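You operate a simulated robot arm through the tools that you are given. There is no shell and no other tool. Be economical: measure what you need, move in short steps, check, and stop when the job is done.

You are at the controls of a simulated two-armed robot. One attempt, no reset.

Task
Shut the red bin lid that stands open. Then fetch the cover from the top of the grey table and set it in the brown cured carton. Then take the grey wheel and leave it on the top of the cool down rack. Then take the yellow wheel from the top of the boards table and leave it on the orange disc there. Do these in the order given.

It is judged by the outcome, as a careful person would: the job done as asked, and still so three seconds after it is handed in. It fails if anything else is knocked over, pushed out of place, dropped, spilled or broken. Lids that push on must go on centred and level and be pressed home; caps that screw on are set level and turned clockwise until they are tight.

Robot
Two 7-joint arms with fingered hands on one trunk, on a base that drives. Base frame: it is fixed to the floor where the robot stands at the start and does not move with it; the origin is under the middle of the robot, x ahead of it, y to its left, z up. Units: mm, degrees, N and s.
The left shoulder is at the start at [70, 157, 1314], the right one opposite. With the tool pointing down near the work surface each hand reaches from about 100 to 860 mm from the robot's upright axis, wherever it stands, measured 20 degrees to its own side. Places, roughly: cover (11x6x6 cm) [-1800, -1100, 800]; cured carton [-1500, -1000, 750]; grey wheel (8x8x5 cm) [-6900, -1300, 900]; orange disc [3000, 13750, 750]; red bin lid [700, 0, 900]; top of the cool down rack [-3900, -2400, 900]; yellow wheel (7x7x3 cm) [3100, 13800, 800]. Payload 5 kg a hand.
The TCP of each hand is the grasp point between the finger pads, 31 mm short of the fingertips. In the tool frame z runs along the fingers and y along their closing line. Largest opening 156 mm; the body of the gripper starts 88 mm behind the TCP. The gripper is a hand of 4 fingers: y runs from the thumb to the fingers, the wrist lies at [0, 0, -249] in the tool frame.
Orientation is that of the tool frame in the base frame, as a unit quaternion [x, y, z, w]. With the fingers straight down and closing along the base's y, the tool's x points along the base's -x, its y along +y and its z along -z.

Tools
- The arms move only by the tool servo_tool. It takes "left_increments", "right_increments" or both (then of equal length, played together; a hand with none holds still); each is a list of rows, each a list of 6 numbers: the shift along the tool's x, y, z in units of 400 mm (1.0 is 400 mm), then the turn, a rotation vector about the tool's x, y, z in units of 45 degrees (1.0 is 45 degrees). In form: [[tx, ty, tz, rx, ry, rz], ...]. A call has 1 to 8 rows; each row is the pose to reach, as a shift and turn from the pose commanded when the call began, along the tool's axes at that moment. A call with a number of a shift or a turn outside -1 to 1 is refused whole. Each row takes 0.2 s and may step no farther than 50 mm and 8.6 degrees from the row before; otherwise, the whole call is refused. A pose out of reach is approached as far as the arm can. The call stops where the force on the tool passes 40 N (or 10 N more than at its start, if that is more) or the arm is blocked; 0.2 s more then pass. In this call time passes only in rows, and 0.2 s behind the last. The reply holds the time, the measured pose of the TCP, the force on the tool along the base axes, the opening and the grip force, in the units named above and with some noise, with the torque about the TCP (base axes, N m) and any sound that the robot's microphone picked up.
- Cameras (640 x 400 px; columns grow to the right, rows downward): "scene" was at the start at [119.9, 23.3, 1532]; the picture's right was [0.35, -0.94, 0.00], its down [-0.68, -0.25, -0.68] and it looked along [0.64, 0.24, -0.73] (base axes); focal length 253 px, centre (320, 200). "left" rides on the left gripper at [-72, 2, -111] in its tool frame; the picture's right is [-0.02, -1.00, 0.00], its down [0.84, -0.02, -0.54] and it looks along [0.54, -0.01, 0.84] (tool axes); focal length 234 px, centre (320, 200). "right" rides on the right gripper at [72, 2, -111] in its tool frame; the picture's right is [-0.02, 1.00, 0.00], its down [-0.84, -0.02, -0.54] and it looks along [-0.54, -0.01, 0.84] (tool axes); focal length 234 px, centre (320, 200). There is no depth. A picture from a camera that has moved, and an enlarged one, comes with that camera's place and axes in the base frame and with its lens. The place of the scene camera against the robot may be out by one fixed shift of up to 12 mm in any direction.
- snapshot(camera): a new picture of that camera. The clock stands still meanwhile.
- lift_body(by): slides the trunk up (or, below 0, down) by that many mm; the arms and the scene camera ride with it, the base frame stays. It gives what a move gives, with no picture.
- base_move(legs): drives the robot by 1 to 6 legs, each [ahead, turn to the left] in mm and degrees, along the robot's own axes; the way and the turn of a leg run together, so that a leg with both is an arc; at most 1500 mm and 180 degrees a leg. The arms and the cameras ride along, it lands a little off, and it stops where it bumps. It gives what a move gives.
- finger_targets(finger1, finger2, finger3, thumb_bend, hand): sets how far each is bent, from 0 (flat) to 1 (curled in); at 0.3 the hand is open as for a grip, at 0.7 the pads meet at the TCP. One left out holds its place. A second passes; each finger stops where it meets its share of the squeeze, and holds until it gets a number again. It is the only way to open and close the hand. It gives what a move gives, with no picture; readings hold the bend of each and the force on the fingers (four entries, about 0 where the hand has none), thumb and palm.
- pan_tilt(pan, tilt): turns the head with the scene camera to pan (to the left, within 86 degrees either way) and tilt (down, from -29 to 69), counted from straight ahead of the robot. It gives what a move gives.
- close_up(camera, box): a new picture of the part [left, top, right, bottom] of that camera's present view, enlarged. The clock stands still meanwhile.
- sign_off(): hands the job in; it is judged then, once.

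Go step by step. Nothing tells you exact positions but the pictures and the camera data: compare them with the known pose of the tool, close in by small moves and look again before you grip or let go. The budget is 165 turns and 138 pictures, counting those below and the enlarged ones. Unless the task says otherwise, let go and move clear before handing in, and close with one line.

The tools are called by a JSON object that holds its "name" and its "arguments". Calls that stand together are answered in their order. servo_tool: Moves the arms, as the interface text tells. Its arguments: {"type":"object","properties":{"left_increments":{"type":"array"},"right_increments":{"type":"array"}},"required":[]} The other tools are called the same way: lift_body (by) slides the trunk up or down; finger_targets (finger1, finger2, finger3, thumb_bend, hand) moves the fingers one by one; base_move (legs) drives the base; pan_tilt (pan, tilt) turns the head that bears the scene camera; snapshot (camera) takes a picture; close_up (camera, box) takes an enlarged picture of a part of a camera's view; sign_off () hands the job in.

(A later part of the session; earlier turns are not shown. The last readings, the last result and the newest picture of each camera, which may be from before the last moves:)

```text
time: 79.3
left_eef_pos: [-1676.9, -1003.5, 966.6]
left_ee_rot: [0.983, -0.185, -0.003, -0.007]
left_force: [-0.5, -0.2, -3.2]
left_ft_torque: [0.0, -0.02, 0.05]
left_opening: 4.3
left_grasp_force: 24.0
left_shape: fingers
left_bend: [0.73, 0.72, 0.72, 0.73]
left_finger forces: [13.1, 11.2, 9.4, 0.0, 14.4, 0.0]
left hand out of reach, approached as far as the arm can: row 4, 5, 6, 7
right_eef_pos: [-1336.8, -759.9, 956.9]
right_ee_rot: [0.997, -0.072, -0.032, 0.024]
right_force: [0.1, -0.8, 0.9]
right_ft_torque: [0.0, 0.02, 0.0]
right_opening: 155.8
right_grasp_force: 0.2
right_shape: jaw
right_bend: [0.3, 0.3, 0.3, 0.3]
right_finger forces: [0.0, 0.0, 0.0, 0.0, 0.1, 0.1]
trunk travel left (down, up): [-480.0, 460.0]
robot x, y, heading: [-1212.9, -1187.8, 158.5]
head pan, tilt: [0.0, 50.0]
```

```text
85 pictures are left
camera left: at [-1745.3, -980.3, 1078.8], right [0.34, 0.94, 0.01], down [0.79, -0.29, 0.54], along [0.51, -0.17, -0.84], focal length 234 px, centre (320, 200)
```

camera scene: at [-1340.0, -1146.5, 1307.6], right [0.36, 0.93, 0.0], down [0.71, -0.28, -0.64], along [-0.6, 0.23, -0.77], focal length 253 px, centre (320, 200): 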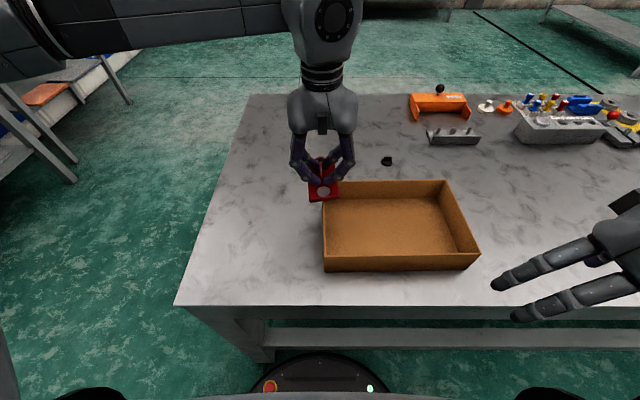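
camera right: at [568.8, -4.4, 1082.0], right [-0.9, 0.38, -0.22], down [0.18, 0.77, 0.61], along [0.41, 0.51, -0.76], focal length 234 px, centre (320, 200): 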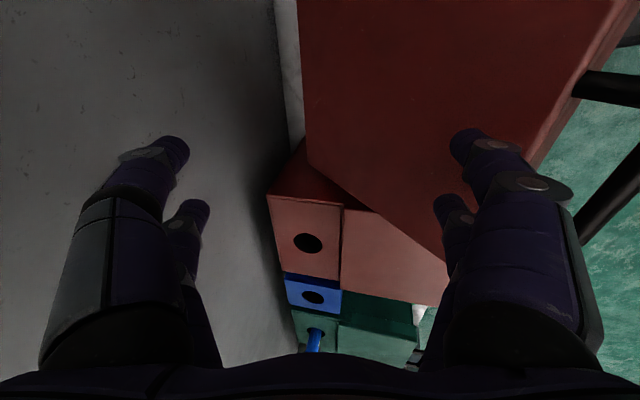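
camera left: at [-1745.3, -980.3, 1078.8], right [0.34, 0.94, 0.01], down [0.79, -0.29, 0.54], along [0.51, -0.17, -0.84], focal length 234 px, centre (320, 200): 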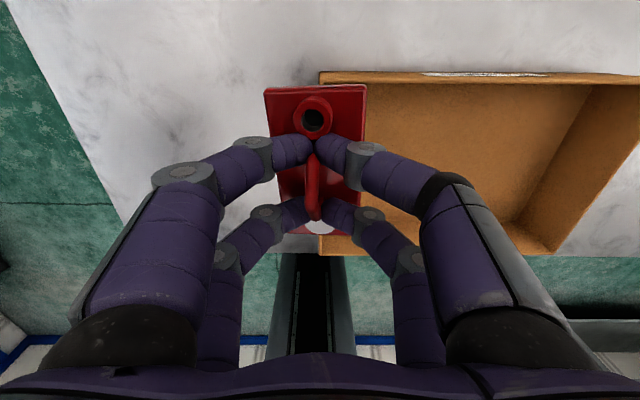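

The left arm can't cross further, so I'll turn the base 15° right to swing the cover over the carton.

{"name": "base_move", "arguments": {"legs": [[0, -15]]}}

{"name": "snapshot", "arguments": {"camera": "scene"}}

{"name": "snapshot", "arguments": {"camera": "left"}}

```text
time: 80.6
left_eef_pos: [-1612.9, -888.5, 968.4]
left_ee_rot: [0.95, -0.311, -0.001, -0.007]
left_force: [0.8, -0.3, -1.8]
left_ft_torque: [-0.01, -0.02, -0.01]
left_opening: 4.0
left_grasp_force: 24.6
left_shape: fingers
left_bend: [0.73, 0.72, 0.72, 0.74]
left_finger forces: [13.3, 10.9, 9.4, 0.0, 14.5, 0.0]
right_eef_pos: [-1221.7, -741.9, 955.3]
right_ee_rot: [0.978, -0.202, -0.035, 0.02]
right_force: [0.0, 0.6, 0.1]
right_ft_torque: [-0.02, 0.03, 0.0]
right_opening: 155.9
right_grasp_force: 0.0
right_shape: jaw
right_bend: [0.3, 0.3, 0.3, 0.3]
right_finger forces: [0.1, 0.0, 0.1, 0.1, 0.0, 0.1]
trunk travel left (down, up): [-480.0, 460.0]
robot x, y, heading: [-1219.6, -1186.9, 143.6]
head pan, tilt: [0.0, 50.0]
```

```text
84 pictures are left
camera scene: at [-1323.2, -1116.7, 1307.6], right [0.59, 0.8, 0.0], down [0.62, -0.45, -0.64], along [-0.52, 0.38, -0.77], focal length 253 px, centre (320, 200)
```

scene: 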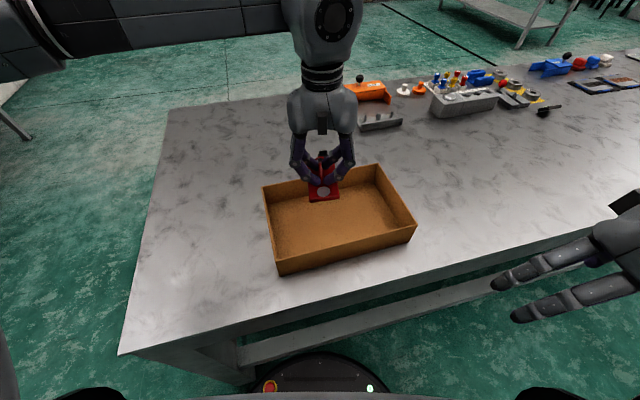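

```text
83 pictures are left
camera left: at [-1672.3, -849.6, 1079.0], right [0.57, 0.82, 0.01], down [0.69, -0.49, 0.54], along [0.45, -0.3, -0.84], focal length 234 px, centre (320, 200)
```

left: 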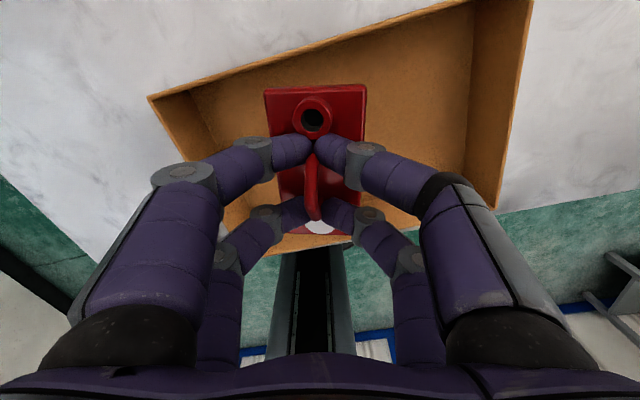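

The cover is over the carton but a bit toward the far wall. I'll shift it 30 mm nearer and lower it.

{"name": "servo_tool", "arguments": {"left_increments": [[0.04, -0.01, 0.02, 0, 0, 0], [0.08, -0.02, 0.05, 0, 0, 0], [0.08, -0.02, 0.13, 0, 0, 0], [0.08, -0.02, 0.2, 0, 0, 0], [0.08, -0.02, 0.25, 0, 0, 0]]}}

{"name": "close_up", "arguments": {"camera": "scene", "box": [230, 120, 430, 290]}}

```text
time: 81.8
left_eef_pos: [-1583.2, -909.3, 868.6]
left_ee_rot: [0.95, -0.311, -0.002, -0.01]
left_force: [-0.6, 0.0, -2.6]
left_ft_torque: [-0.03, -0.01, -0.01]
left_opening: 4.2
left_grasp_force: 24.3
left_shape: fingers
left_bend: [0.73, 0.72, 0.72, 0.74]
left_finger forces: [13.3, 11.0, 9.3, 0.0, 14.5, 0.0]
left hand out of reach, approached as far as the arm can: row 4, 5
right_eef_pos: [-1220.9, -743.3, 954.9]
right_ee_rot: [0.979, -0.202, -0.035, 0.019]
right_force: [0.0, 0.2, -0.4]
right_ft_torque: [-0.03, -0.01, 0.0]
right_opening: 156.2
right_grasp_force: 0.1
right_shape: jaw
right_bend: [0.3, 0.3, 0.3, 0.3]
right_finger forces: [0.0, 0.1, 0.1, 0.0, 0.1, 0.0]
trunk travel left (down, up): [-480.0, 460.0]
robot x, y, heading: [-1215.8, -1184.6, 143.7]
head pan, tilt: [0.0, 50.0]
```

```text
2.35 times, centred on (330, 205) of scene
camera zoom: at [-1323.9, -1117.0, 1307.6], right [0.59, 0.8, 0.0], down [0.62, -0.45, -0.64], along [-0.52, 0.38, -0.77], focal length 595 px, centre (296, 188)
```

zoom: 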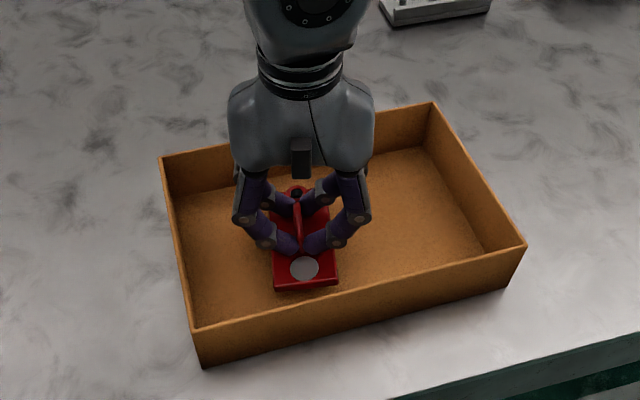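

The cover is inside the carton just above its floor. I'll lower until it touches.

{"name": "servo_tool", "arguments": {"left_increments": [[0, 0, 0.012, 0, 0, 0], [0, 0, 0.024, 0, 0, 0], [0, 0, 0.034, 0, 0, 0], [0, 0, 0.04, 0, 0, 0]]}}

```text
time: 82.8
left_eef_pos: [-1588.9, -912.1, 854.5]
left_ee_rot: [0.95, -0.312, -0.002, -0.008]
left_force: [0.8, 0.2, -2.2]
left_ft_torque: [0.0, 0.01, 0.02]
left_opening: 4.2
left_grasp_force: 24.0
left_shape: fingers
left_bend: [0.73, 0.72, 0.72, 0.74]
left_finger forces: [13.2, 10.8, 9.3, 0.1, 14.5, 0.1]
left hand out of reach, approached as far as the arm can: row 3, 4
right_eef_pos: [-1221.1, -744.2, 955.0]
right_ee_rot: [0.979, -0.202, -0.036, 0.021]
right_force: [0.4, 0.8, 0.8]
right_ft_torque: [0.01, 0.05, 0.0]
right_opening: 155.8
right_grasp_force: 0.0
right_shape: jaw
right_bend: [0.3, 0.3, 0.3, 0.3]
right_finger forces: [0.0, 0.0, 0.0, 0.0, 0.0, 0.1]
trunk travel left (down, up): [-480.0, 460.0]
robot x, y, heading: [-1216.6, -1187.8, 143.5]
head pan, tilt: [0.0, 50.0]
```

{"name": "servo_tool", "arguments": {"left_increments": [[0, 0, 0.006, 0, 0, 0], [0, 0, 0.012, 0, 0, 0], [0, 0, 0.018, 0, 0, 0], [0, 0, 0.024, 0, 0, 0]]}}

```text
time: 83.8
left_eef_pos: [-1588.9, -913.8, 847.3]
left_ee_rot: [0.95, -0.312, -0.004, -0.008]
left_force: [0.3, 3.2, 7.3]
left_ft_torque: [-0.08, -0.02, 0.01]
left_opening: 4.0
left_grasp_force: 27.1
left_shape: fingers
left_bend: [0.73, 0.72, 0.72, 0.73]
left_finger forces: [14.3, 12.0, 11.0, 0.1, 17.1, 0.0]
right_eef_pos: [-1220.8, -743.2, 954.5]
right_ee_rot: [0.979, -0.202, -0.035, 0.02]
right_force: [-0.2, 0.5, 0.9]
right_ft_torque: [0.04, 0.01, 0.01]
right_opening: 156.0
right_grasp_force: 0.0
right_shape: jaw
right_bend: [0.3, 0.3, 0.3, 0.3]
right_finger forces: [0.0, 0.0, 0.0, 0.0, 0.1, 0.0]
trunk travel left (down, up): [-480.0, 460.0]
robot x, y, heading: [-1218.9, -1188.6, 143.9]
head pan, tilt: [0.0, 50.0]
```

Contact made (about 7 N). Release with a small opening and lift straight up.

{"name": "finger_targets", "arguments": {"hand": "left", "finger1": 0.64, "finger2": 0.64, "finger3": 0.64, "thumb_bend": 0.64}}

{"name": "servo_tool", "arguments": {"left_increments": [[0, 0, -0.04, 0, 0, 0], [0, 0, -0.1, 0, 0, 0], [0, 0, -0.2, 0, 0, 0], [0, 0, -0.32, 0, 0, 0]]}}

{"name": "snapshot", "arguments": {"camera": "scene"}}

```text
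time: 84.6
left_eef_pos: [-1587.1, -912.5, 850.6]
left_ee_rot: [0.95, -0.311, -0.003, -0.012]
left_force: [2.3, -3.8, 22.2]
left_ft_torque: [-0.22, -0.19, 0.03]
left_opening: 20.7
left_grasp_force: 10.9
left_shape: fingers
left_bend: [0.66, 0.67, 0.66, 0.65]
left_finger forces: [6.5, 7.2, 4.4, 0.1, 4.2, 0.1]
right_eef_pos: [-1220.4, -744.2, 954.8]
right_ee_rot: [0.979, -0.202, -0.036, 0.02]
right_force: [-0.1, 0.5, -0.2]
right_ft_torque: [0.02, -0.04, 0.0]
right_opening: 156.1
right_grasp_force: 0.0
right_shape: jaw
right_bend: [0.3, 0.3, 0.3, 0.3]
right_finger forces: [0.1, 0.0, 0.0, 0.0, 0.0, 0.0]
trunk travel left (down, up): [-480.0, 460.0]
robot x, y, heading: [-1216.7, -1192.9, 143.7]
head pan, tilt: [0.0, 50.0]
stopped (left hand): the force on the tool passed its limit at 41 N (the readings are from after the stop); the commanded pose is now the measured one
```

```text
time: 85.6
left_eef_pos: [-1587.7, -917.8, 976.7]
left_ee_rot: [0.95, -0.312, -0.003, -0.01]
left_force: [-0.5, 0.2, -0.8]
left_ft_torque: [0.01, -0.01, -0.01]
left_opening: 25.5
left_grasp_force: 0.0
left_shape: fingers
left_bend: [0.64, 0.64, 0.64, 0.64]
left_finger forces: [0.0, 0.1, 0.1, 0.0, 0.0, 0.0]
right_eef_pos: [-1220.8, -743.7, 954.1]
right_ee_rot: [0.979, -0.202, -0.035, 0.019]
right_force: [0.8, -0.5, -0.3]
right_ft_torque: [0.01, 0.02, -0.01]
right_opening: 156.0
right_grasp_force: 0.1
right_shape: jaw
right_bend: [0.3, 0.3, 0.3, 0.3]
right_finger forces: [0.0, 0.0, 0.0, 0.1, 0.1, 0.1]
trunk travel left (down, up): [-480.0, 460.0]
robot x, y, heading: [-1215.2, -1187.4, 143.6]
head pan, tilt: [0.0, 50.0]
```

```text
81 pictures are left
camera scene: at [-1322.0, -1117.8, 1307.7], right [0.59, 0.8, 0.0], down [0.62, -0.45, -0.64], along [-0.52, 0.38, -0.77], focal length 253 px, centre (320, 200)
```

scene: 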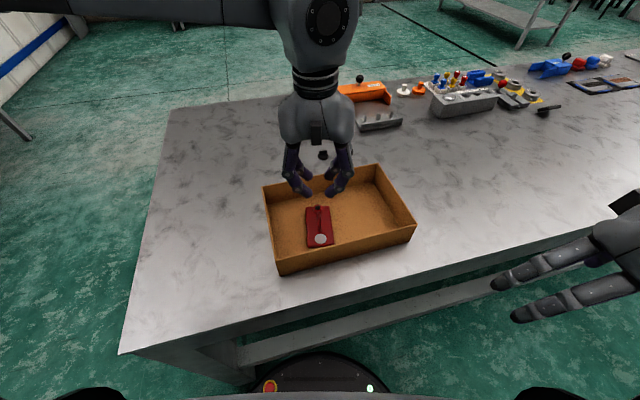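

The cover lies flat in the carton. Next the grey wheel: I raise the trunk, bring the left hand back to its side, and turn to look along the way.

{"name": "lift_body", "arguments": {"by": 200}}

{"name": "finger_targets", "arguments": {"hand": "left", "finger1": 0.3, "finger2": 0.3, "finger3": 0.3, "thumb_bend": 0.3}}

{"name": "servo_tool", "arguments": {"left_increments": [[0.02, 0.1, 0, 0, 0, 0], [0.04, 0.2, 0, 0, 0, 0], [0.06, 0.3, 0, 0, 0, 0], [0.1, 0.4, 0, 0, 0, 0], [0.14, 0.5, 0, 0, 0, 0]]}}

{"name": "base_move", "arguments": {"legs": [[-200, 0], [0, 70]]}}

{"name": "pan_tilt", "arguments": {"pan": 0, "tilt": 15}}

{"name": "snapshot", "arguments": {"camera": "scene"}}

```text
time: 87.8
left_eef_pos: [-1589.3, -915.8, 1174.9]
left_ee_rot: [0.951, -0.31, -0.004, -0.009]
left_force: [-0.3, 0.2, 0.2]
left_ft_torque: [-0.02, -0.02, 0.03]
left_opening: 25.6
left_grasp_force: 0.0
left_shape: fingers
left_bend: [0.64, 0.64, 0.64, 0.64]
left_finger forces: [0.0, 0.0, 0.0, 0.0, 0.1, 0.0]
right_eef_pos: [-1220.4, -743.4, 1155.5]
right_ee_rot: [0.979, -0.202, -0.036, 0.02]
right_force: [-0.2, -0.9, 0.6]
right_ft_torque: [0.01, -0.03, 0.01]
right_opening: 155.9
right_grasp_force: 0.0
right_shape: jaw
right_bend: [0.3, 0.3, 0.3, 0.3]
right_finger forces: [0.0, 0.1, 0.0, 0.0, 0.0, 0.1]
trunk travel left (down, up): [-680.0, 260.0]
robot x, y, heading: [-1213.3, -1189.9, 143.4]
head pan, tilt: [0.0, 50.0]
```

```text
time: 88.8
left_eef_pos: [-1588.1, -915.1, 1174.7]
left_ee_rot: [0.95, -0.311, -0.004, -0.01]
left_force: [-0.2, 0.6, -0.2]
left_ft_torque: [0.0, 0.02, -0.01]
left_opening: 159.2
left_grasp_force: 0.0
left_shape: fingers
left_bend: [0.3, 0.3, 0.3, 0.3]
left_finger forces: [0.0, 0.0, 0.0, 0.1, 0.0, 0.1]
right_eef_pos: [-1221.5, -742.5, 1155.1]
right_ee_rot: [0.979, -0.201, -0.035, 0.021]
right_force: [-0.3, 0.0, 0.2]
right_ft_torque: [0.01, 0.03, 0.04]
right_opening: 156.4
right_grasp_force: 0.0
right_shape: jaw
right_bend: [0.3, 0.3, 0.3, 0.3]
right_finger forces: [0.0, 0.0, 0.1, 0.0, 0.1, 0.0]
trunk travel left (down, up): [-680.0, 260.0]
robot x, y, heading: [-1212.8, -1190.0, 143.8]
head pan, tilt: [0.0, 50.0]
```

```text
time: 90.0
left_eef_pos: [-1664.1, -1111.5, 1167.5]
left_ee_rot: [0.95, -0.311, -0.005, -0.012]
left_force: [-0.4, -0.7, 0.9]
left_ft_torque: [0.03, -0.03, 0.0]
left_opening: 159.8
left_grasp_force: 0.0
left_shape: fingers
left_bend: [0.3, 0.3, 0.3, 0.3]
left_finger forces: [0.0, 0.0, 0.0, 0.0, 0.0, 0.0]
right_eef_pos: [-1221.6, -746.7, 1156.1]
right_ee_rot: [0.978, -0.203, -0.035, 0.019]
right_force: [-0.9, -0.2, 0.1]
right_ft_torque: [0.01, 0.04, -0.02]
right_opening: 156.0
right_grasp_force: 0.0
right_shape: jaw
right_bend: [0.3, 0.3, 0.3, 0.3]
right_finger forces: [0.0, 0.0, 0.0, 0.1, 0.0, 0.0]
trunk travel left (down, up): [-680.0, 260.0]
robot x, y, heading: [-1215.6, -1188.0, 143.9]
head pan, tilt: [0.0, 50.0]
```

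```text
time: 94.7
left_eef_pos: [-1271.4, -1706.6, 1167.8]
left_ee_rot: [0.954, 0.298, -0.008, -0.007]
left_force: [0.3, -0.7, 0.2]
left_ft_torque: [-0.01, 0.0, -0.01]
left_opening: 159.9
left_grasp_force: 0.0
left_shape: fingers
left_bend: [0.3, 0.3, 0.3, 0.3]
left_finger forces: [0.1, 0.0, 0.0, 0.0, 0.0, 0.1]
right_eef_pos: [-1474.1, -1168.2, 1155.4]
right_ee_rot: [0.914, 0.403, -0.017, 0.037]
right_force: [0.1, -0.3, 0.1]
right_ft_torque: [-0.01, -0.01, 0.02]
right_opening: 155.7
right_grasp_force: 0.0
right_shape: jaw
right_bend: [0.3, 0.3, 0.3, 0.3]
right_finger forces: [0.0, 0.0, 0.1, 0.1, 0.1, 0.1]
trunk travel left (down, up): [-680.0, 260.0]
robot x, y, heading: [-1054.2, -1310.1, -145.5]
head pan, tilt: [0.0, 50.0]
```

```text
time: 95.7
left_eef_pos: [-1272.7, -1705.4, 1168.6]
left_ee_rot: [0.955, 0.298, -0.008, -0.007]
left_force: [0.8, -0.1, -0.6]
left_ft_torque: [-0.02, 0.01, 0.01]
left_opening: 159.8
left_grasp_force: 0.1
left_shape: fingers
left_bend: [0.3, 0.3, 0.3, 0.3]
left_finger forces: [0.0, 0.0, 0.0, 0.0, 0.1, 0.0]
right_eef_pos: [-1472.5, -1168.2, 1156.0]
right_ee_rot: [0.914, 0.404, -0.017, 0.037]
right_force: [-0.2, -1.4, 0.1]
right_ft_torque: [0.0, -0.02, -0.01]
right_opening: 156.1
right_grasp_force: 0.0
right_shape: jaw
right_bend: [0.3, 0.3, 0.3, 0.3]
right_finger forces: [0.1, 0.1, 0.1, 0.0, 0.1, 0.0]
trunk travel left (down, up): [-680.0, 260.0]
robot x, y, heading: [-1054.9, -1306.5, -145.2]
head pan, tilt: [0.0, 15.0]
```

```text
80 pictures are left
camera scene: at [-1175.2, -1394.5, 1561.3], right [-0.57, 0.82, 0.0], down [0.21, 0.15, -0.97], along [-0.8, -0.55, -0.26], focal length 253 px, centre (320, 200)
```

scene: 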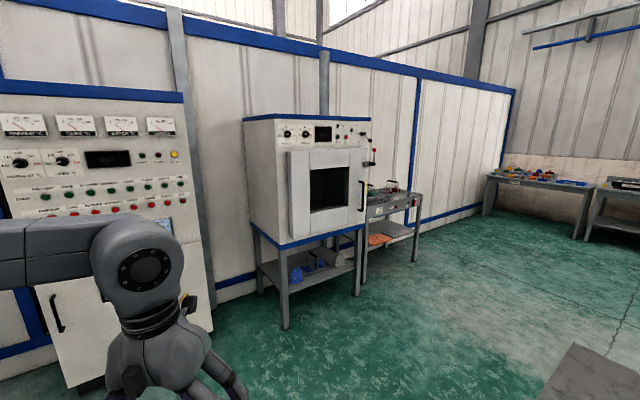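

The cool down rack is the grey stand right of the oven, and the grey wheel's table is at the far wall. I drive around the bench's end and down the open floor.

{"name": "base_move", "arguments": {"legs": [[0, 10], [1000, 0], [0, -60], [1105, 0], [1105, 0], [0, 13]]}}

{"name": "snapshot", "arguments": {"camera": "scene"}}

{"name": "pan_tilt", "arguments": {"pan": 70, "tilt": 20}}

{"name": "snapshot", "arguments": {"camera": "scene"}}

```text
time: 108.7
left_eef_pos: [-3173.1, -1795.9, 1179.3]
left_ee_rot: [0.99, -0.14, -0.016, -0.011]
left_force: [-0.2, -0.5, 0.2]
left_ft_torque: [0.02, -0.04, 0.0]
left_opening: 160.1
left_grasp_force: 0.0
left_shape: fingers
left_bend: [0.3, 0.3, 0.3, 0.3]
left_finger forces: [0.0, 0.0, 0.0, 0.0, 0.0, 0.0]
right_eef_pos: [-2905.2, -1304.0, 1160.8]
right_ee_rot: [0.996, -0.027, -0.08, 0.033]
right_force: [-1.2, 1.0, 0.3]
right_ft_torque: [-0.01, -0.06, 0.02]
right_opening: 156.3
right_grasp_force: 0.0
right_shape: jaw
right_bend: [0.3, 0.3, 0.3, 0.3]
right_finger forces: [0.0, 0.1, 0.0, 0.0, 0.1, 0.0]
trunk travel left (down, up): [-680.0, 260.0]
robot x, y, heading: [-2740.7, -1718.7, 164.8]
head pan, tilt: [0.0, 15.0]
stopped in leg 4: the robot was blocked; the commanded pose is now the measured one
```

```text
79 pictures are left
camera scene: at [-2862.3, -1683.6, 1563.3], right [0.26, 0.97, 0.0], down [0.24, -0.07, -0.97], along [-0.94, 0.25, -0.25], focal length 253 px, centre (320, 200)
```

scene: 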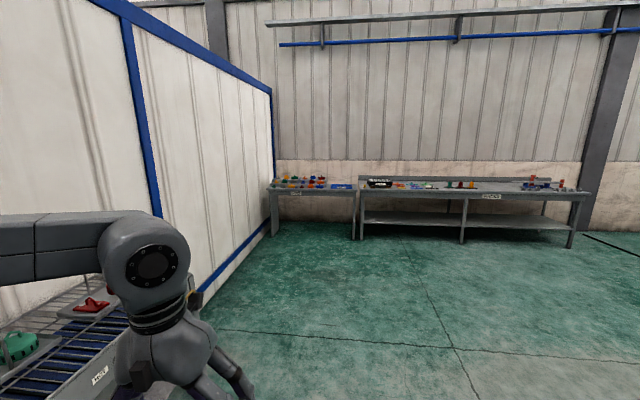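

```text
time: 110.2
left_eef_pos: [-3171.5, -1795.6, 1177.7]
left_ee_rot: [0.99, -0.141, -0.016, -0.01]
left_force: [-0.5, 0.2, 0.3]
left_ft_torque: [0.01, 0.02, 0.04]
left_opening: 159.8
left_grasp_force: 0.0
left_shape: fingers
left_bend: [0.3, 0.3, 0.3, 0.3]
left_finger forces: [0.1, 0.0, 0.0, 0.0, 0.0, 0.0]
right_eef_pos: [-2893.8, -1302.4, 1160.0]
right_ee_rot: [0.997, -0.029, -0.063, 0.03]
right_force: [0.0, -0.4, 0.3]
right_ft_torque: [-0.03, -0.03, -0.02]
right_opening: 156.0
right_grasp_force: 0.1
right_shape: jaw
right_bend: [0.3, 0.3, 0.3, 0.3]
right_finger forces: [0.1, 0.0, 0.0, 0.0, 0.0, 0.1]
trunk travel left (down, up): [-680.0, 260.0]
robot x, y, heading: [-2744.4, -1717.9, 164.6]
head pan, tilt: [70.0, 20.0]
```

```text
78 pictures are left
camera scene: at [-2824.1, -1783.8, 1554.9], right [-0.82, 0.58, 0.01], down [0.18, 0.28, -0.94], along [-0.55, -0.77, -0.33], focal length 253 px, centre (320, 200)
```

scene: 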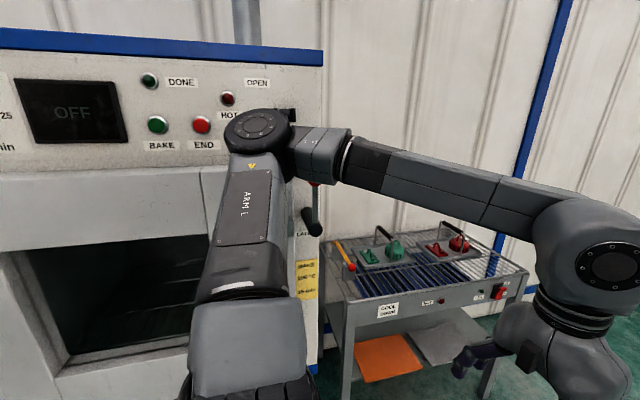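

My left elbow touched the oven face. I'll reverse off it, swing wider into the open floor, then continue.

{"name": "base_move", "arguments": {"legs": [[-300, 0], [0, -30], [650, 0], [0, 42], [1200, 0], [1200, 0]]}}

{"name": "pan_tilt", "arguments": {"pan": 0, "tilt": 20}}

{"name": "snapshot", "arguments": {"camera": "scene"}}

```text
time: 130.1
left_eef_pos: [-5680.6, -1514.1, 1170.8]
left_ee_rot: [1.0, -0.005, -0.009, -0.01]
left_force: [0.1, 0.9, -0.5]
left_ft_torque: [0.0, 0.01, 0.0]
left_opening: 159.8
left_grasp_force: 0.0
left_shape: fingers
left_bend: [0.3, 0.3, 0.3, 0.3]
left_finger forces: [0.0, 0.0, 0.0, 0.1, 0.0, 0.0]
right_eef_pos: [-5545.3, -964.9, 1156.0]
right_ee_rot: [0.992, 0.107, -0.052, 0.038]
right_force: [-0.5, 0.3, 0.1]
right_ft_torque: [-0.02, 0.01, -0.02]
right_opening: 156.1
right_grasp_force: 0.1
right_shape: jaw
right_bend: [0.3, 0.3, 0.3, 0.3]
right_finger forces: [0.0, 0.0, 0.1, 0.0, 0.1, 0.0]
trunk travel left (down, up): [-680.0, 260.0]
robot x, y, heading: [-5271.1, -1319.2, 180.4]
head pan, tilt: [70.0, 20.0]
```

```text
time: 131.5
left_eef_pos: [-5680.9, -1515.7, 1170.6]
left_ee_rot: [1.0, -0.006, -0.008, -0.01]
left_force: [-0.7, -0.4, -0.3]
left_ft_torque: [-0.01, -0.01, 0.01]
left_opening: 159.7
left_grasp_force: 0.1
left_shape: fingers
left_bend: [0.3, 0.3, 0.3, 0.3]
left_finger forces: [0.0, 0.1, 0.1, 0.0, 0.0, 0.1]
right_eef_pos: [-5545.6, -964.7, 1157.5]
right_ee_rot: [0.992, 0.107, -0.052, 0.037]
right_force: [-0.2, 0.2, -0.3]
right_ft_torque: [0.0, -0.02, -0.02]
right_opening: 156.0
right_grasp_force: 0.1
right_shape: jaw
right_bend: [0.3, 0.3, 0.3, 0.3]
right_finger forces: [0.0, 0.1, 0.0, 0.0, 0.0, 0.0]
trunk travel left (down, up): [-680.0, 260.0]
robot x, y, heading: [-5270.2, -1316.3, 180.2]
head pan, tilt: [0.0, 20.0]
```

```text
77 pictures are left
camera scene: at [-5418.1, -1322.6, 1553.3], right [0.0, 1.0, 0.0], down [0.34, 0.0, -0.94], along [-0.94, 0.0, -0.34], focal length 253 px, centre (320, 200)
```

scene: 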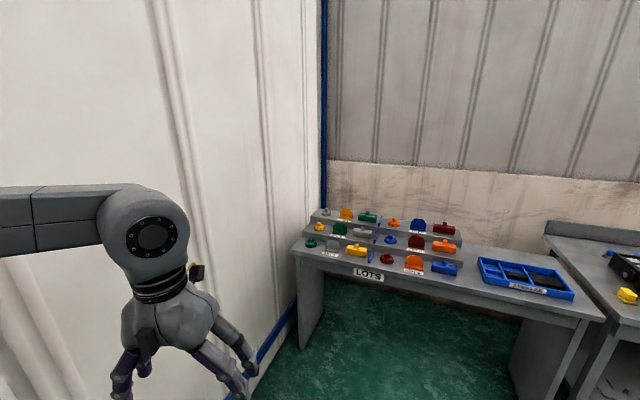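

{"name": "close_up", "arguments": {"camera": "scene", "box": [285, 195, 475, 285]}}

```text
3.37 times, centred on (380, 240) of scene
camera zoom: at [-5418.1, -1322.6, 1553.3], right [0.0, 1.0, 0.0], down [0.34, 0.0, -0.94], along [-0.94, 0.0, -0.34], focal length 852 px, centre (118, 65)
```

zoom: 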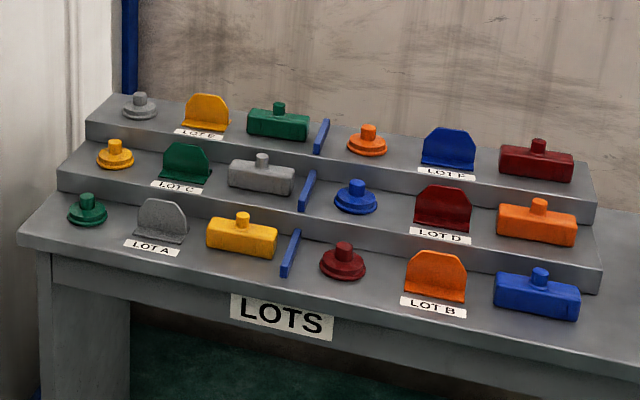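

The grey wheel (disc with a knob) is at the left of the top step of the lots table, near the wall. I'll stand a bit to its right, angled toward it, to use the left hand.

{"name": "base_move", "arguments": {"legs": [[0, -14], [980, 0], [0, 24]]}}

{"name": "pan_tilt", "arguments": {"pan": 8, "tilt": 42}}

{"name": "snapshot", "arguments": {"camera": "scene"}}

```text
time: 138.8
left_eef_pos: [-6612.1, -1339.8, 1170.0]
left_ee_rot: [0.997, 0.082, -0.009, -0.009]
left_force: [0.1, -0.1, -0.6]
left_ft_torque: [-0.01, 0.02, 0.01]
left_opening: 159.7
left_grasp_force: 0.0
left_shape: fingers
left_bend: [0.3, 0.3, 0.3, 0.3]
left_finger forces: [0.0, 0.1, 0.0, 0.0, 0.0, 0.0]
right_eef_pos: [-6576.0, -773.3, 1156.3]
right_ee_rot: [0.979, 0.193, -0.048, 0.041]
right_force: [0.3, 0.4, 0.7]
right_ft_torque: [-0.02, -0.02, 0.03]
right_opening: 155.9
right_grasp_force: 0.1
right_shape: jaw
right_bend: [0.3, 0.3, 0.3, 0.3]
right_finger forces: [0.0, 0.1, 0.0, 0.0, 0.0, 0.0]
trunk travel left (down, up): [-680.0, 260.0]
robot x, y, heading: [-6244.1, -1072.1, -169.9]
head pan, tilt: [0.0, 20.0]
```

```text
time: 139.7
left_eef_pos: [-6611.4, -1338.6, 1170.6]
left_ee_rot: [0.997, 0.081, -0.01, -0.009]
left_force: [0.6, -0.4, 0.4]
left_ft_torque: [0.03, 0.03, 0.0]
left_opening: 160.0
left_grasp_force: 0.0
left_shape: fingers
left_bend: [0.3, 0.3, 0.3, 0.3]
left_finger forces: [0.1, 0.1, 0.0, 0.0, 0.1, 0.1]
right_eef_pos: [-6575.7, -773.1, 1156.1]
right_ee_rot: [0.979, 0.194, -0.048, 0.041]
right_force: [0.6, 0.3, -0.1]
right_ft_torque: [-0.03, -0.01, -0.01]
right_opening: 156.1
right_grasp_force: 0.1
right_shape: jaw
right_bend: [0.3, 0.3, 0.3, 0.3]
right_finger forces: [0.0, 0.0, 0.0, 0.0, 0.0, 0.0]
trunk travel left (down, up): [-680.0, 260.0]
robot x, y, heading: [-6240.8, -1074.0, -170.0]
head pan, tilt: [8.0, 42.0]
```

```text
75 pictures are left
camera scene: at [-6376.7, -1113.2, 1519.0], right [-0.31, 0.95, 0.0], down [0.64, 0.21, -0.74], along [-0.71, -0.23, -0.67], focal length 253 px, centre (320, 200)
```

scene: 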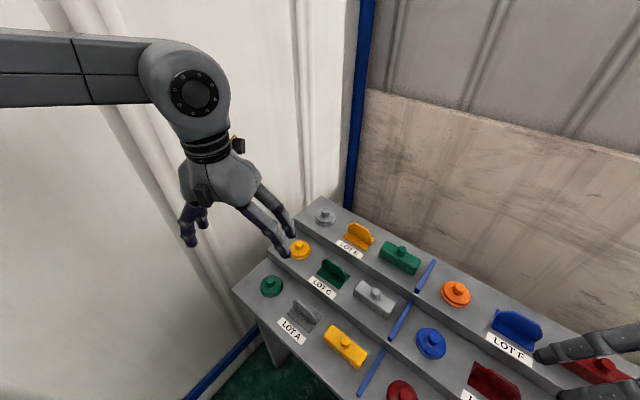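

The grey wheel is at about (-6946,-1280, 915). I'll extend the left hand above it, draw the right hand back, and lower the trunk some.

{"name": "servo_tool", "arguments": {"left_increments": [[-0.1, -0.035, 0, 0, 0, 0], [-0.2, -0.07, 0, 0, 0, 0], [-0.3, -0.105, 0, 0, 0, 0], [-0.4, -0.14, 0, 0, 0, 0], [-0.5, -0.175, 0, 0, 0, 0], [-0.6, -0.21, 0, 0, 0, 0], [-0.7, -0.245, 0, 0, 0, 0], [-0.8, -0.28, 0, 0, 0, 0]], "right_increments": [[0.03, 0, 0, 0, 0, 0], [0.06, 0, 0, 0, 0, 0], [0.09, 0, 0, 0, 0, 0], [0.12, 0, 0, 0, 0, 0], [0.15, 0, 0, 0, 0, 0], [0.18, 0, 0, 0, 0, 0], [0.21, 0, 0, 0, 0, 0], [0.24, 0, 0, 0, 0, 0]]}}

{"name": "snapshot", "arguments": {"camera": "scene"}}

{"name": "snapshot", "arguments": {"camera": "left"}}

```text
time: 141.5
left_eef_pos: [-6892.8, -1308.8, 1178.6]
left_ee_rot: [0.996, 0.083, -0.012, -0.008]
left_force: [-0.3, 0.9, -0.8]
left_ft_torque: [-0.03, -0.01, 0.01]
left_opening: 160.5
left_grasp_force: 0.1
left_shape: fingers
left_bend: [0.3, 0.3, 0.3, 0.3]
left_finger forces: [0.0, 0.0, 0.0, 0.1, 0.0, 0.0]
left hand out of reach, approached as far as the arm can: row 7, 8
right_eef_pos: [-6506.7, -701.9, 1169.6]
right_ee_rot: [0.979, 0.196, -0.05, 0.039]
right_force: [3.4, 1.9, -0.4]
right_ft_torque: [-0.34, 0.31, -0.05]
right_opening: 156.1
right_grasp_force: 0.0
right_shape: jaw
right_bend: [0.3, 0.3, 0.3, 0.3]
right_finger forces: [0.0, 0.0, 0.1, 0.0, 0.0, 0.0]
right hand out of reach, approached as far as the arm can: row 1, 2, 3, 4, 5, 6, 7, 8
trunk travel left (down, up): [-680.0, 260.0]
robot x, y, heading: [-6241.6, -1073.3, -169.8]
head pan, tilt: [8.0, 42.0]
```

```text
74 pictures are left
camera scene: at [-6371.6, -1114.1, 1519.1], right [-0.31, 0.95, 0.0], down [0.63, 0.21, -0.75], along [-0.71, -0.23, -0.67], focal length 253 px, centre (320, 200)
```

scene: 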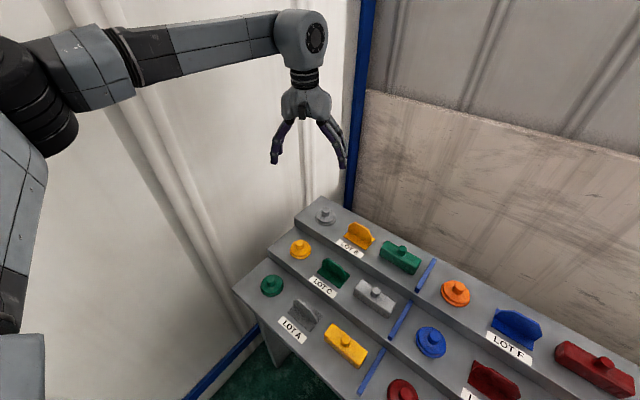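

```text
73 pictures are left
camera left: at [-6960.1, -1324.6, 1290.3], right [-0.19, 0.98, 0.02], down [0.84, 0.15, 0.53], along [0.51, 0.12, -0.85], focal length 234 px, centre (320, 200)
```

left: 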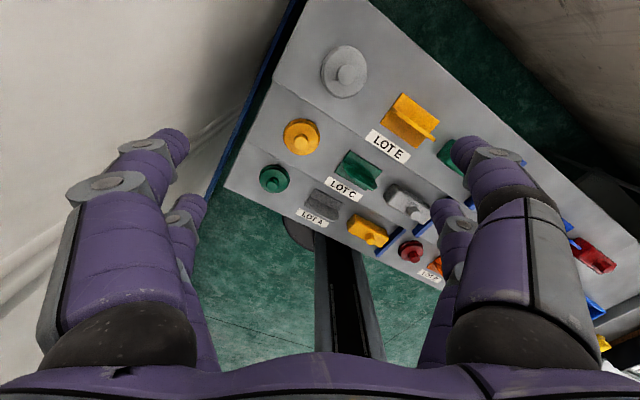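

Nearly there; with the wrist closer to shoulder height the arm reaches further, so I'll lower by the arm itself.

{"name": "servo_tool", "arguments": {"left_increments": [[0, 0, 0.1, 0, 0, 0], [0, 0, 0.2, 0, 0, 0], [0, 0, 0.3, 0, 0, 0], [0, 0, 0.4, 0, 0, 0]]}}

{"name": "snapshot", "arguments": {"camera": "left"}}

```text
time: 142.5
left_eef_pos: [-6877.4, -1316.8, 1023.6]
left_ee_rot: [0.997, 0.082, -0.01, -0.011]
left_force: [0.7, 0.5, -0.9]
left_ft_torque: [0.02, 0.0, 0.06]
left_opening: 160.1
left_grasp_force: 0.0
left_shape: fingers
left_bend: [0.3, 0.3, 0.3, 0.3]
left_finger forces: [0.1, 0.1, 0.0, 0.0, 0.1, 0.0]
left hand out of reach, approached as far as the arm can: row 2, 3, 4
right_eef_pos: [-6510.1, -702.4, 1168.5]
right_ee_rot: [0.979, 0.193, -0.05, 0.042]
right_force: [0.3, -0.5, -0.3]
right_ft_torque: [0.0, -0.03, 0.01]
right_opening: 156.1
right_grasp_force: 0.1
right_shape: jaw
right_bend: [0.3, 0.3, 0.3, 0.3]
right_finger forces: [0.0, 0.1, 0.1, 0.0, 0.1, 0.0]
trunk travel left (down, up): [-680.0, 260.0]
robot x, y, heading: [-6242.0, -1074.7, -170.0]
head pan, tilt: [8.0, 42.0]
```

```text
72 pictures are left
camera left: at [-6946.7, -1333.2, 1135.4], right [-0.19, 0.98, 0.02], down [0.84, 0.15, 0.53], along [0.52, 0.12, -0.85], focal length 234 px, centre (320, 200)
```

left: 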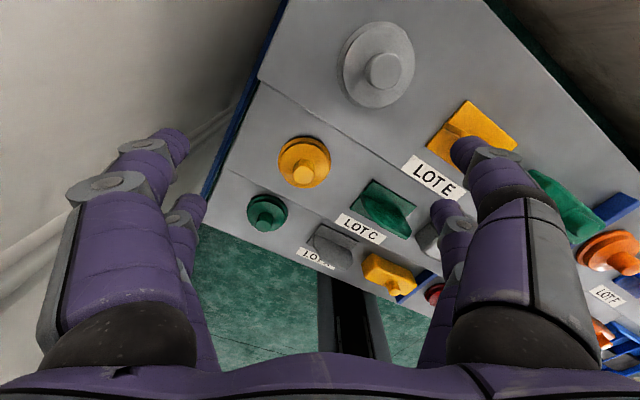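

I'll drive the base 90 mm closer; the hand stays above everything on the step.

{"name": "base_move", "arguments": {"legs": [[90, 0]]}}

{"name": "snapshot", "arguments": {"camera": "left"}}

```text
time: 143.6
left_eef_pos: [-6965.6, -1332.9, 1024.7]
left_ee_rot: [0.996, 0.083, -0.01, -0.009]
left_force: [0.1, -0.8, 0.4]
left_ft_torque: [-0.01, -0.01, 0.0]
left_opening: 160.1
left_grasp_force: 0.0
left_shape: fingers
left_bend: [0.3, 0.3, 0.3, 0.3]
left_finger forces: [0.0, 0.1, 0.0, 0.0, 0.0, 0.1]
right_eef_pos: [-6598.6, -716.5, 1168.3]
right_ee_rot: [0.979, 0.195, -0.049, 0.043]
right_force: [0.6, 0.6, -0.6]
right_ft_torque: [-0.03, -0.02, -0.01]
right_opening: 156.0
right_grasp_force: 0.1
right_shape: jaw
right_bend: [0.3, 0.3, 0.3, 0.3]
right_finger forces: [0.0, 0.1, 0.0, 0.0, 0.1, 0.1]
trunk travel left (down, up): [-680.0, 260.0]
robot x, y, heading: [-6328.5, -1089.8, -169.9]
head pan, tilt: [8.0, 42.0]
```

```text
71 pictures are left
camera left: at [-7034.6, -1349.0, 1136.1], right [-0.19, 0.98, 0.02], down [0.84, 0.15, 0.53], along [0.52, 0.12, -0.85], focal length 234 px, centre (320, 200)
```

left: 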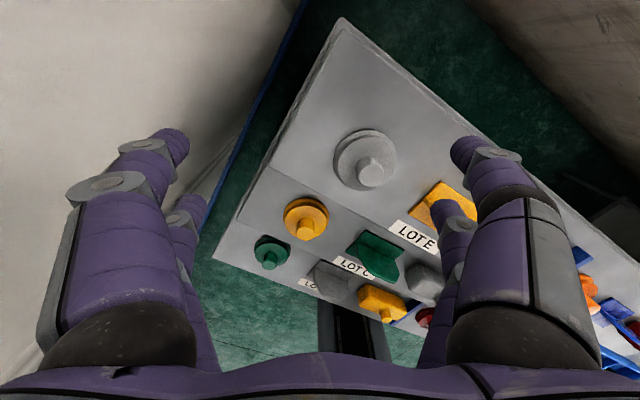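

The wheel is at (-6952,-1282). The yellow bracket next to it is close, so I'll pre-close the fingers to about 110 mm before centring over the wheel.

{"name": "finger_targets", "arguments": {"hand": "left", "finger1": 0.42, "finger2": 0.42, "finger3": 0.42, "thumb_bend": 0.42}}

{"name": "servo_tool", "arguments": {"left_increments": [[0.03, -0.06, 0, 0, 0, 0], [0.055, -0.12, 0, 0, 0, 0], [0.055, -0.12, 0.07, 0, 0, 0]]}}

{"name": "snapshot", "arguments": {"camera": "left"}}

{"name": "close_up", "arguments": {"camera": "scene", "box": [210, 100, 430, 300]}}

```text
time: 144.6
left_eef_pos: [-6965.4, -1332.6, 1023.7]
left_ee_rot: [0.996, 0.083, -0.01, -0.01]
left_force: [-0.3, 0.2, 0.0]
left_ft_torque: [0.0, 0.0, 0.01]
left_opening: 113.7
left_grasp_force: 0.0
left_shape: fingers
left_bend: [0.42, 0.42, 0.42, 0.42]
left_finger forces: [0.0, 0.1, 0.0, 0.1, 0.0, 0.0]
right_eef_pos: [-6598.0, -717.5, 1167.8]
right_ee_rot: [0.979, 0.194, -0.049, 0.042]
right_force: [0.7, -0.5, 0.4]
right_ft_torque: [0.01, -0.03, 0.0]
right_opening: 155.9
right_grasp_force: 0.1
right_shape: jaw
right_bend: [0.3, 0.3, 0.3, 0.3]
right_finger forces: [0.0, 0.1, 0.0, 0.1, 0.0, 0.0]
trunk travel left (down, up): [-680.0, 260.0]
robot x, y, heading: [-6331.5, -1088.0, -169.7]
head pan, tilt: [8.0, 42.0]
```

```text
time: 145.4
left_eef_pos: [-6934.9, -1298.3, 1005.0]
left_ee_rot: [0.996, 0.083, -0.012, -0.01]
left_force: [0.7, 0.5, -0.4]
left_ft_torque: [-0.02, -0.04, -0.03]
left_opening: 113.4
left_grasp_force: 0.1
left_shape: fingers
left_bend: [0.42, 0.42, 0.42, 0.42]
left_finger forces: [0.0, 0.1, 0.1, 0.1, 0.0, 0.0]
left hand out of reach, approached as far as the arm can: row 1, 2, 3
right_eef_pos: [-6598.5, -716.3, 1168.0]
right_ee_rot: [0.979, 0.194, -0.049, 0.041]
right_force: [-0.2, -0.1, 0.1]
right_ft_torque: [0.02, 0.02, 0.01]
right_opening: 156.2
right_grasp_force: 0.0
right_shape: jaw
right_bend: [0.3, 0.3, 0.3, 0.3]
right_finger forces: [0.0, 0.0, 0.0, 0.0, 0.1, 0.1]
trunk travel left (down, up): [-680.0, 260.0]
robot x, y, heading: [-6331.0, -1091.0, -169.9]
head pan, tilt: [8.0, 42.0]
```

```text
70 pictures are left
camera left: at [-7001.7, -1313.4, 1117.4], right [-0.19, 0.98, 0.02], down [0.84, 0.15, 0.53], along [0.51, 0.12, -0.85], focal length 234 px, centre (320, 200)
```

left: 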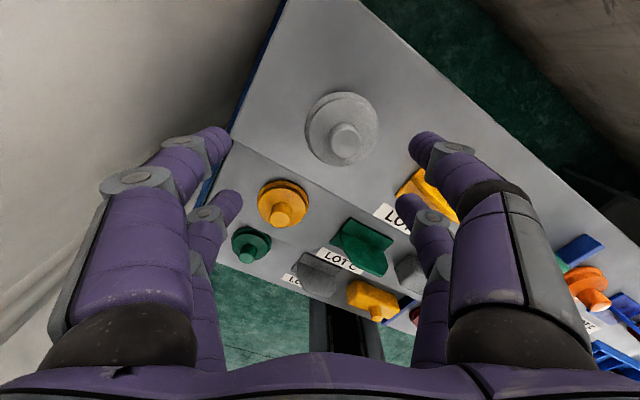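

```text
2.00 times, centred on (320, 200) of scene
camera zoom: at [-6465.7, -1129.4, 1518.8], right [-0.31, 0.95, 0.0], down [0.64, 0.21, -0.74], along [-0.71, -0.23, -0.67], focal length 506 px, centre (320, 200)
```

zoom: 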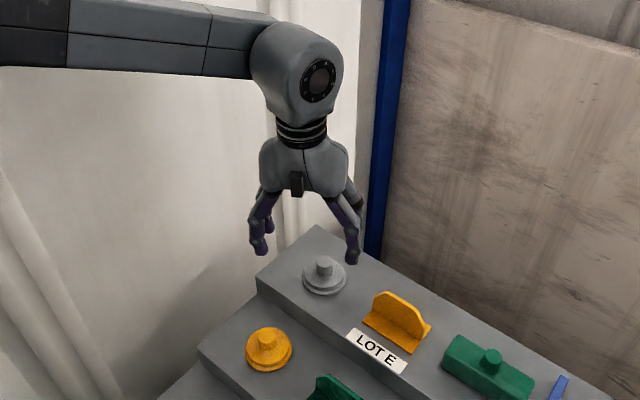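

The arm is at a limit sideways, so I use a tiny base turn (2° right) and 12 mm forward to centre the hand.

{"name": "base_move", "arguments": {"legs": [[0, -2.2], [14, 0]]}}

{"name": "snapshot", "arguments": {"camera": "left"}}

```text
time: 146.5
left_eef_pos: [-6954.2, -1271.8, 1005.1]
left_ee_rot: [0.998, 0.063, -0.011, -0.008]
left_force: [-0.3, -0.2, 0.6]
left_ft_torque: [-0.02, 0.03, 0.0]
left_opening: 113.4
left_grasp_force: 0.0
left_shape: fingers
left_bend: [0.42, 0.42, 0.42, 0.42]
left_finger forces: [0.1, 0.1, 0.0, 0.0, 0.0, 0.0]
right_eef_pos: [-6597.6, -706.7, 1167.7]
right_ee_rot: [0.982, 0.175, -0.049, 0.043]
right_force: [1.1, -0.4, 0.2]
right_ft_torque: [0.0, 0.0, 0.0]
right_opening: 156.2
right_grasp_force: 0.1
right_shape: jaw
right_bend: [0.3, 0.3, 0.3, 0.3]
right_finger forces: [0.1, 0.0, 0.0, 0.0, 0.1, 0.0]
trunk travel left (down, up): [-680.0, 260.0]
robot x, y, heading: [-6342.1, -1089.9, -172.4]
head pan, tilt: [8.0, 42.0]
```

```text
68 pictures are left
camera left: at [-7023.4, -1286.5, 1117.8], right [-0.15, 0.99, 0.02], down [0.84, 0.12, 0.53], along [0.52, 0.1, -0.85], focal length 234 px, centre (320, 200)
```

left: 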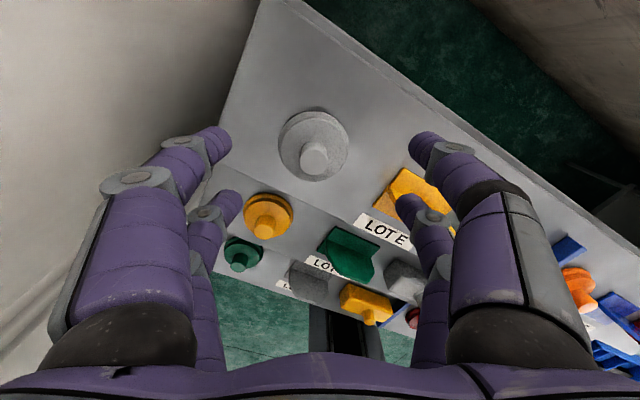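

The hand is within 7 mm of the wheel's centre. I correct and descend to just above it.

{"name": "servo_tool", "arguments": {"left_increments": [[0.008, 0.016, 0.05, 0, 0, 0], [0.008, 0.016, 0.1, 0, 0, 0], [0.008, 0.016, 0.14, 0, 0, 0]]}}

{"name": "snapshot", "arguments": {"camera": "left"}}

{"name": "close_up", "arguments": {"camera": "scene", "box": [250, 120, 410, 280]}}

```text
time: 147.3
left_eef_pos: [-6940.5, -1285.8, 957.5]
left_ee_rot: [0.998, 0.064, -0.012, -0.01]
left_force: [0.5, -0.7, 0.1]
left_ft_torque: [-0.01, 0.03, -0.03]
left_opening: 113.6
left_grasp_force: 0.0
left_shape: fingers
left_bend: [0.42, 0.42, 0.42, 0.42]
left_finger forces: [0.1, 0.0, 0.0, 0.0, 0.0, 0.0]
left hand out of reach, approached as far as the arm can: row 2, 3
right_eef_pos: [-6597.2, -703.9, 1166.3]
right_ee_rot: [0.983, 0.174, -0.05, 0.042]
right_force: [-0.6, 0.0, 0.0]
right_ft_torque: [0.02, -0.02, 0.01]
right_opening: 156.0
right_grasp_force: 0.0
right_shape: jaw
right_bend: [0.3, 0.3, 0.3, 0.3]
right_finger forces: [0.0, 0.0, 0.0, 0.0, 0.1, 0.0]
trunk travel left (down, up): [-680.0, 260.0]
robot x, y, heading: [-6345.6, -1087.6, -172.3]
head pan, tilt: [8.0, 42.0]
```

```text
67 pictures are left
camera left: at [-7009.3, -1298.7, 1069.3], right [-0.15, 0.99, 0.02], down [0.84, 0.11, 0.53], along [0.52, 0.1, -0.85], focal length 234 px, centre (320, 200)
```

left: 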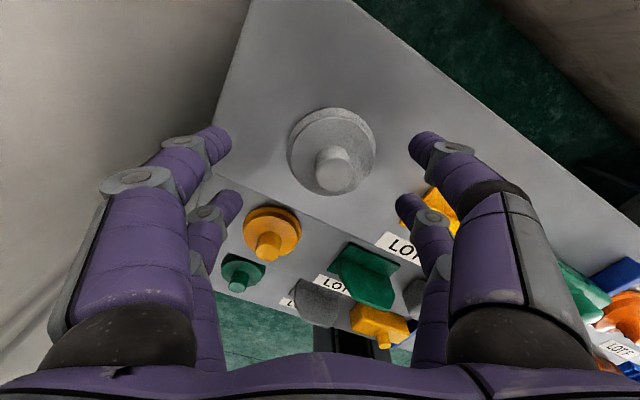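

```text
2.50 times, centred on (330, 200) of scene
camera zoom: at [-6481.0, -1120.4, 1518.9], right [-0.27, 0.96, 0.0], down [0.64, 0.18, -0.74], along [-0.71, -0.2, -0.67], focal length 632 px, centre (295, 200)
```

zoom: 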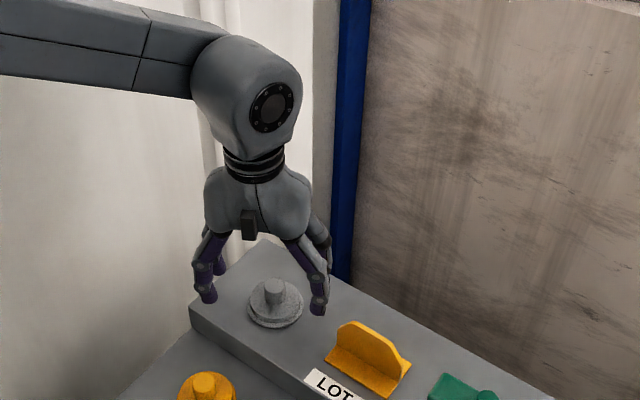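

Lowering by the arm pulls it inward, so I'll recentre with the base and descend with the trunk.

{"name": "base_move", "arguments": {"legs": [[0, -1.0], [9, 0]]}}

{"name": "lift_body", "arguments": {"by": -18}}

{"name": "snapshot", "arguments": {"camera": "left"}}

```text
time: 148.4
left_eef_pos: [-6950.4, -1275.8, 959.6]
left_ee_rot: [0.998, 0.054, -0.013, -0.01]
left_force: [-0.8, -0.6, -0.5]
left_ft_torque: [0.0, -0.01, -0.02]
left_opening: 113.8
left_grasp_force: 0.0
left_shape: fingers
left_bend: [0.42, 0.42, 0.42, 0.42]
left_finger forces: [0.0, 0.0, 0.0, 0.0, 0.1, 0.1]
right_eef_pos: [-6596.1, -700.7, 1166.7]
right_ee_rot: [0.984, 0.166, -0.052, 0.042]
right_force: [-0.1, 0.1, -0.4]
right_ft_torque: [-0.01, 0.0, 0.02]
right_opening: 155.8
right_grasp_force: 0.0
right_shape: jaw
right_bend: [0.3, 0.3, 0.3, 0.3]
right_finger forces: [0.0, 0.0, 0.0, 0.0, 0.1, 0.0]
trunk travel left (down, up): [-680.0, 260.0]
robot x, y, heading: [-6354.3, -1091.6, -173.3]
head pan, tilt: [8.0, 42.0]
```

```text
time: 149.1
left_eef_pos: [-6951.1, -1274.6, 939.6]
left_ee_rot: [0.999, 0.052, -0.012, -0.009]
left_force: [0.0, 0.3, -0.2]
left_ft_torque: [-0.01, 0.03, 0.01]
left_opening: 113.4
left_grasp_force: 0.2
left_shape: fingers
left_bend: [0.42, 0.42, 0.42, 0.42]
left_finger forces: [0.0, 0.1, 0.1, 0.0, 0.0, 0.0]
right_eef_pos: [-6596.0, -700.8, 1148.0]
right_ee_rot: [0.984, 0.166, -0.051, 0.044]
right_force: [0.6, 0.1, -0.6]
right_ft_torque: [0.0, -0.04, 0.01]
right_opening: 156.0
right_grasp_force: 0.0
right_shape: jaw
right_bend: [0.3, 0.3, 0.3, 0.3]
right_finger forces: [0.0, 0.1, 0.0, 0.0, 0.0, 0.0]
trunk travel left (down, up): [-662.0, 278.0]
robot x, y, heading: [-6357.1, -1093.5, -173.0]
head pan, tilt: [8.0, 42.0]
```

```text
65 pictures are left
camera left: at [-7019.4, -1286.8, 1052.5], right [-0.13, 0.99, 0.02], down [0.85, 0.1, 0.52], along [0.52, 0.09, -0.85], focal length 234 px, centre (320, 200)
```

left: 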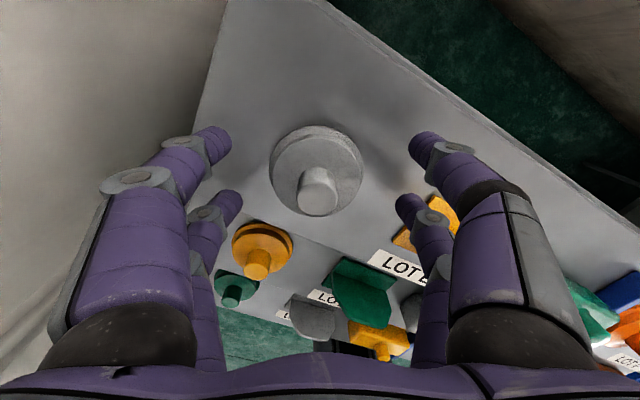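

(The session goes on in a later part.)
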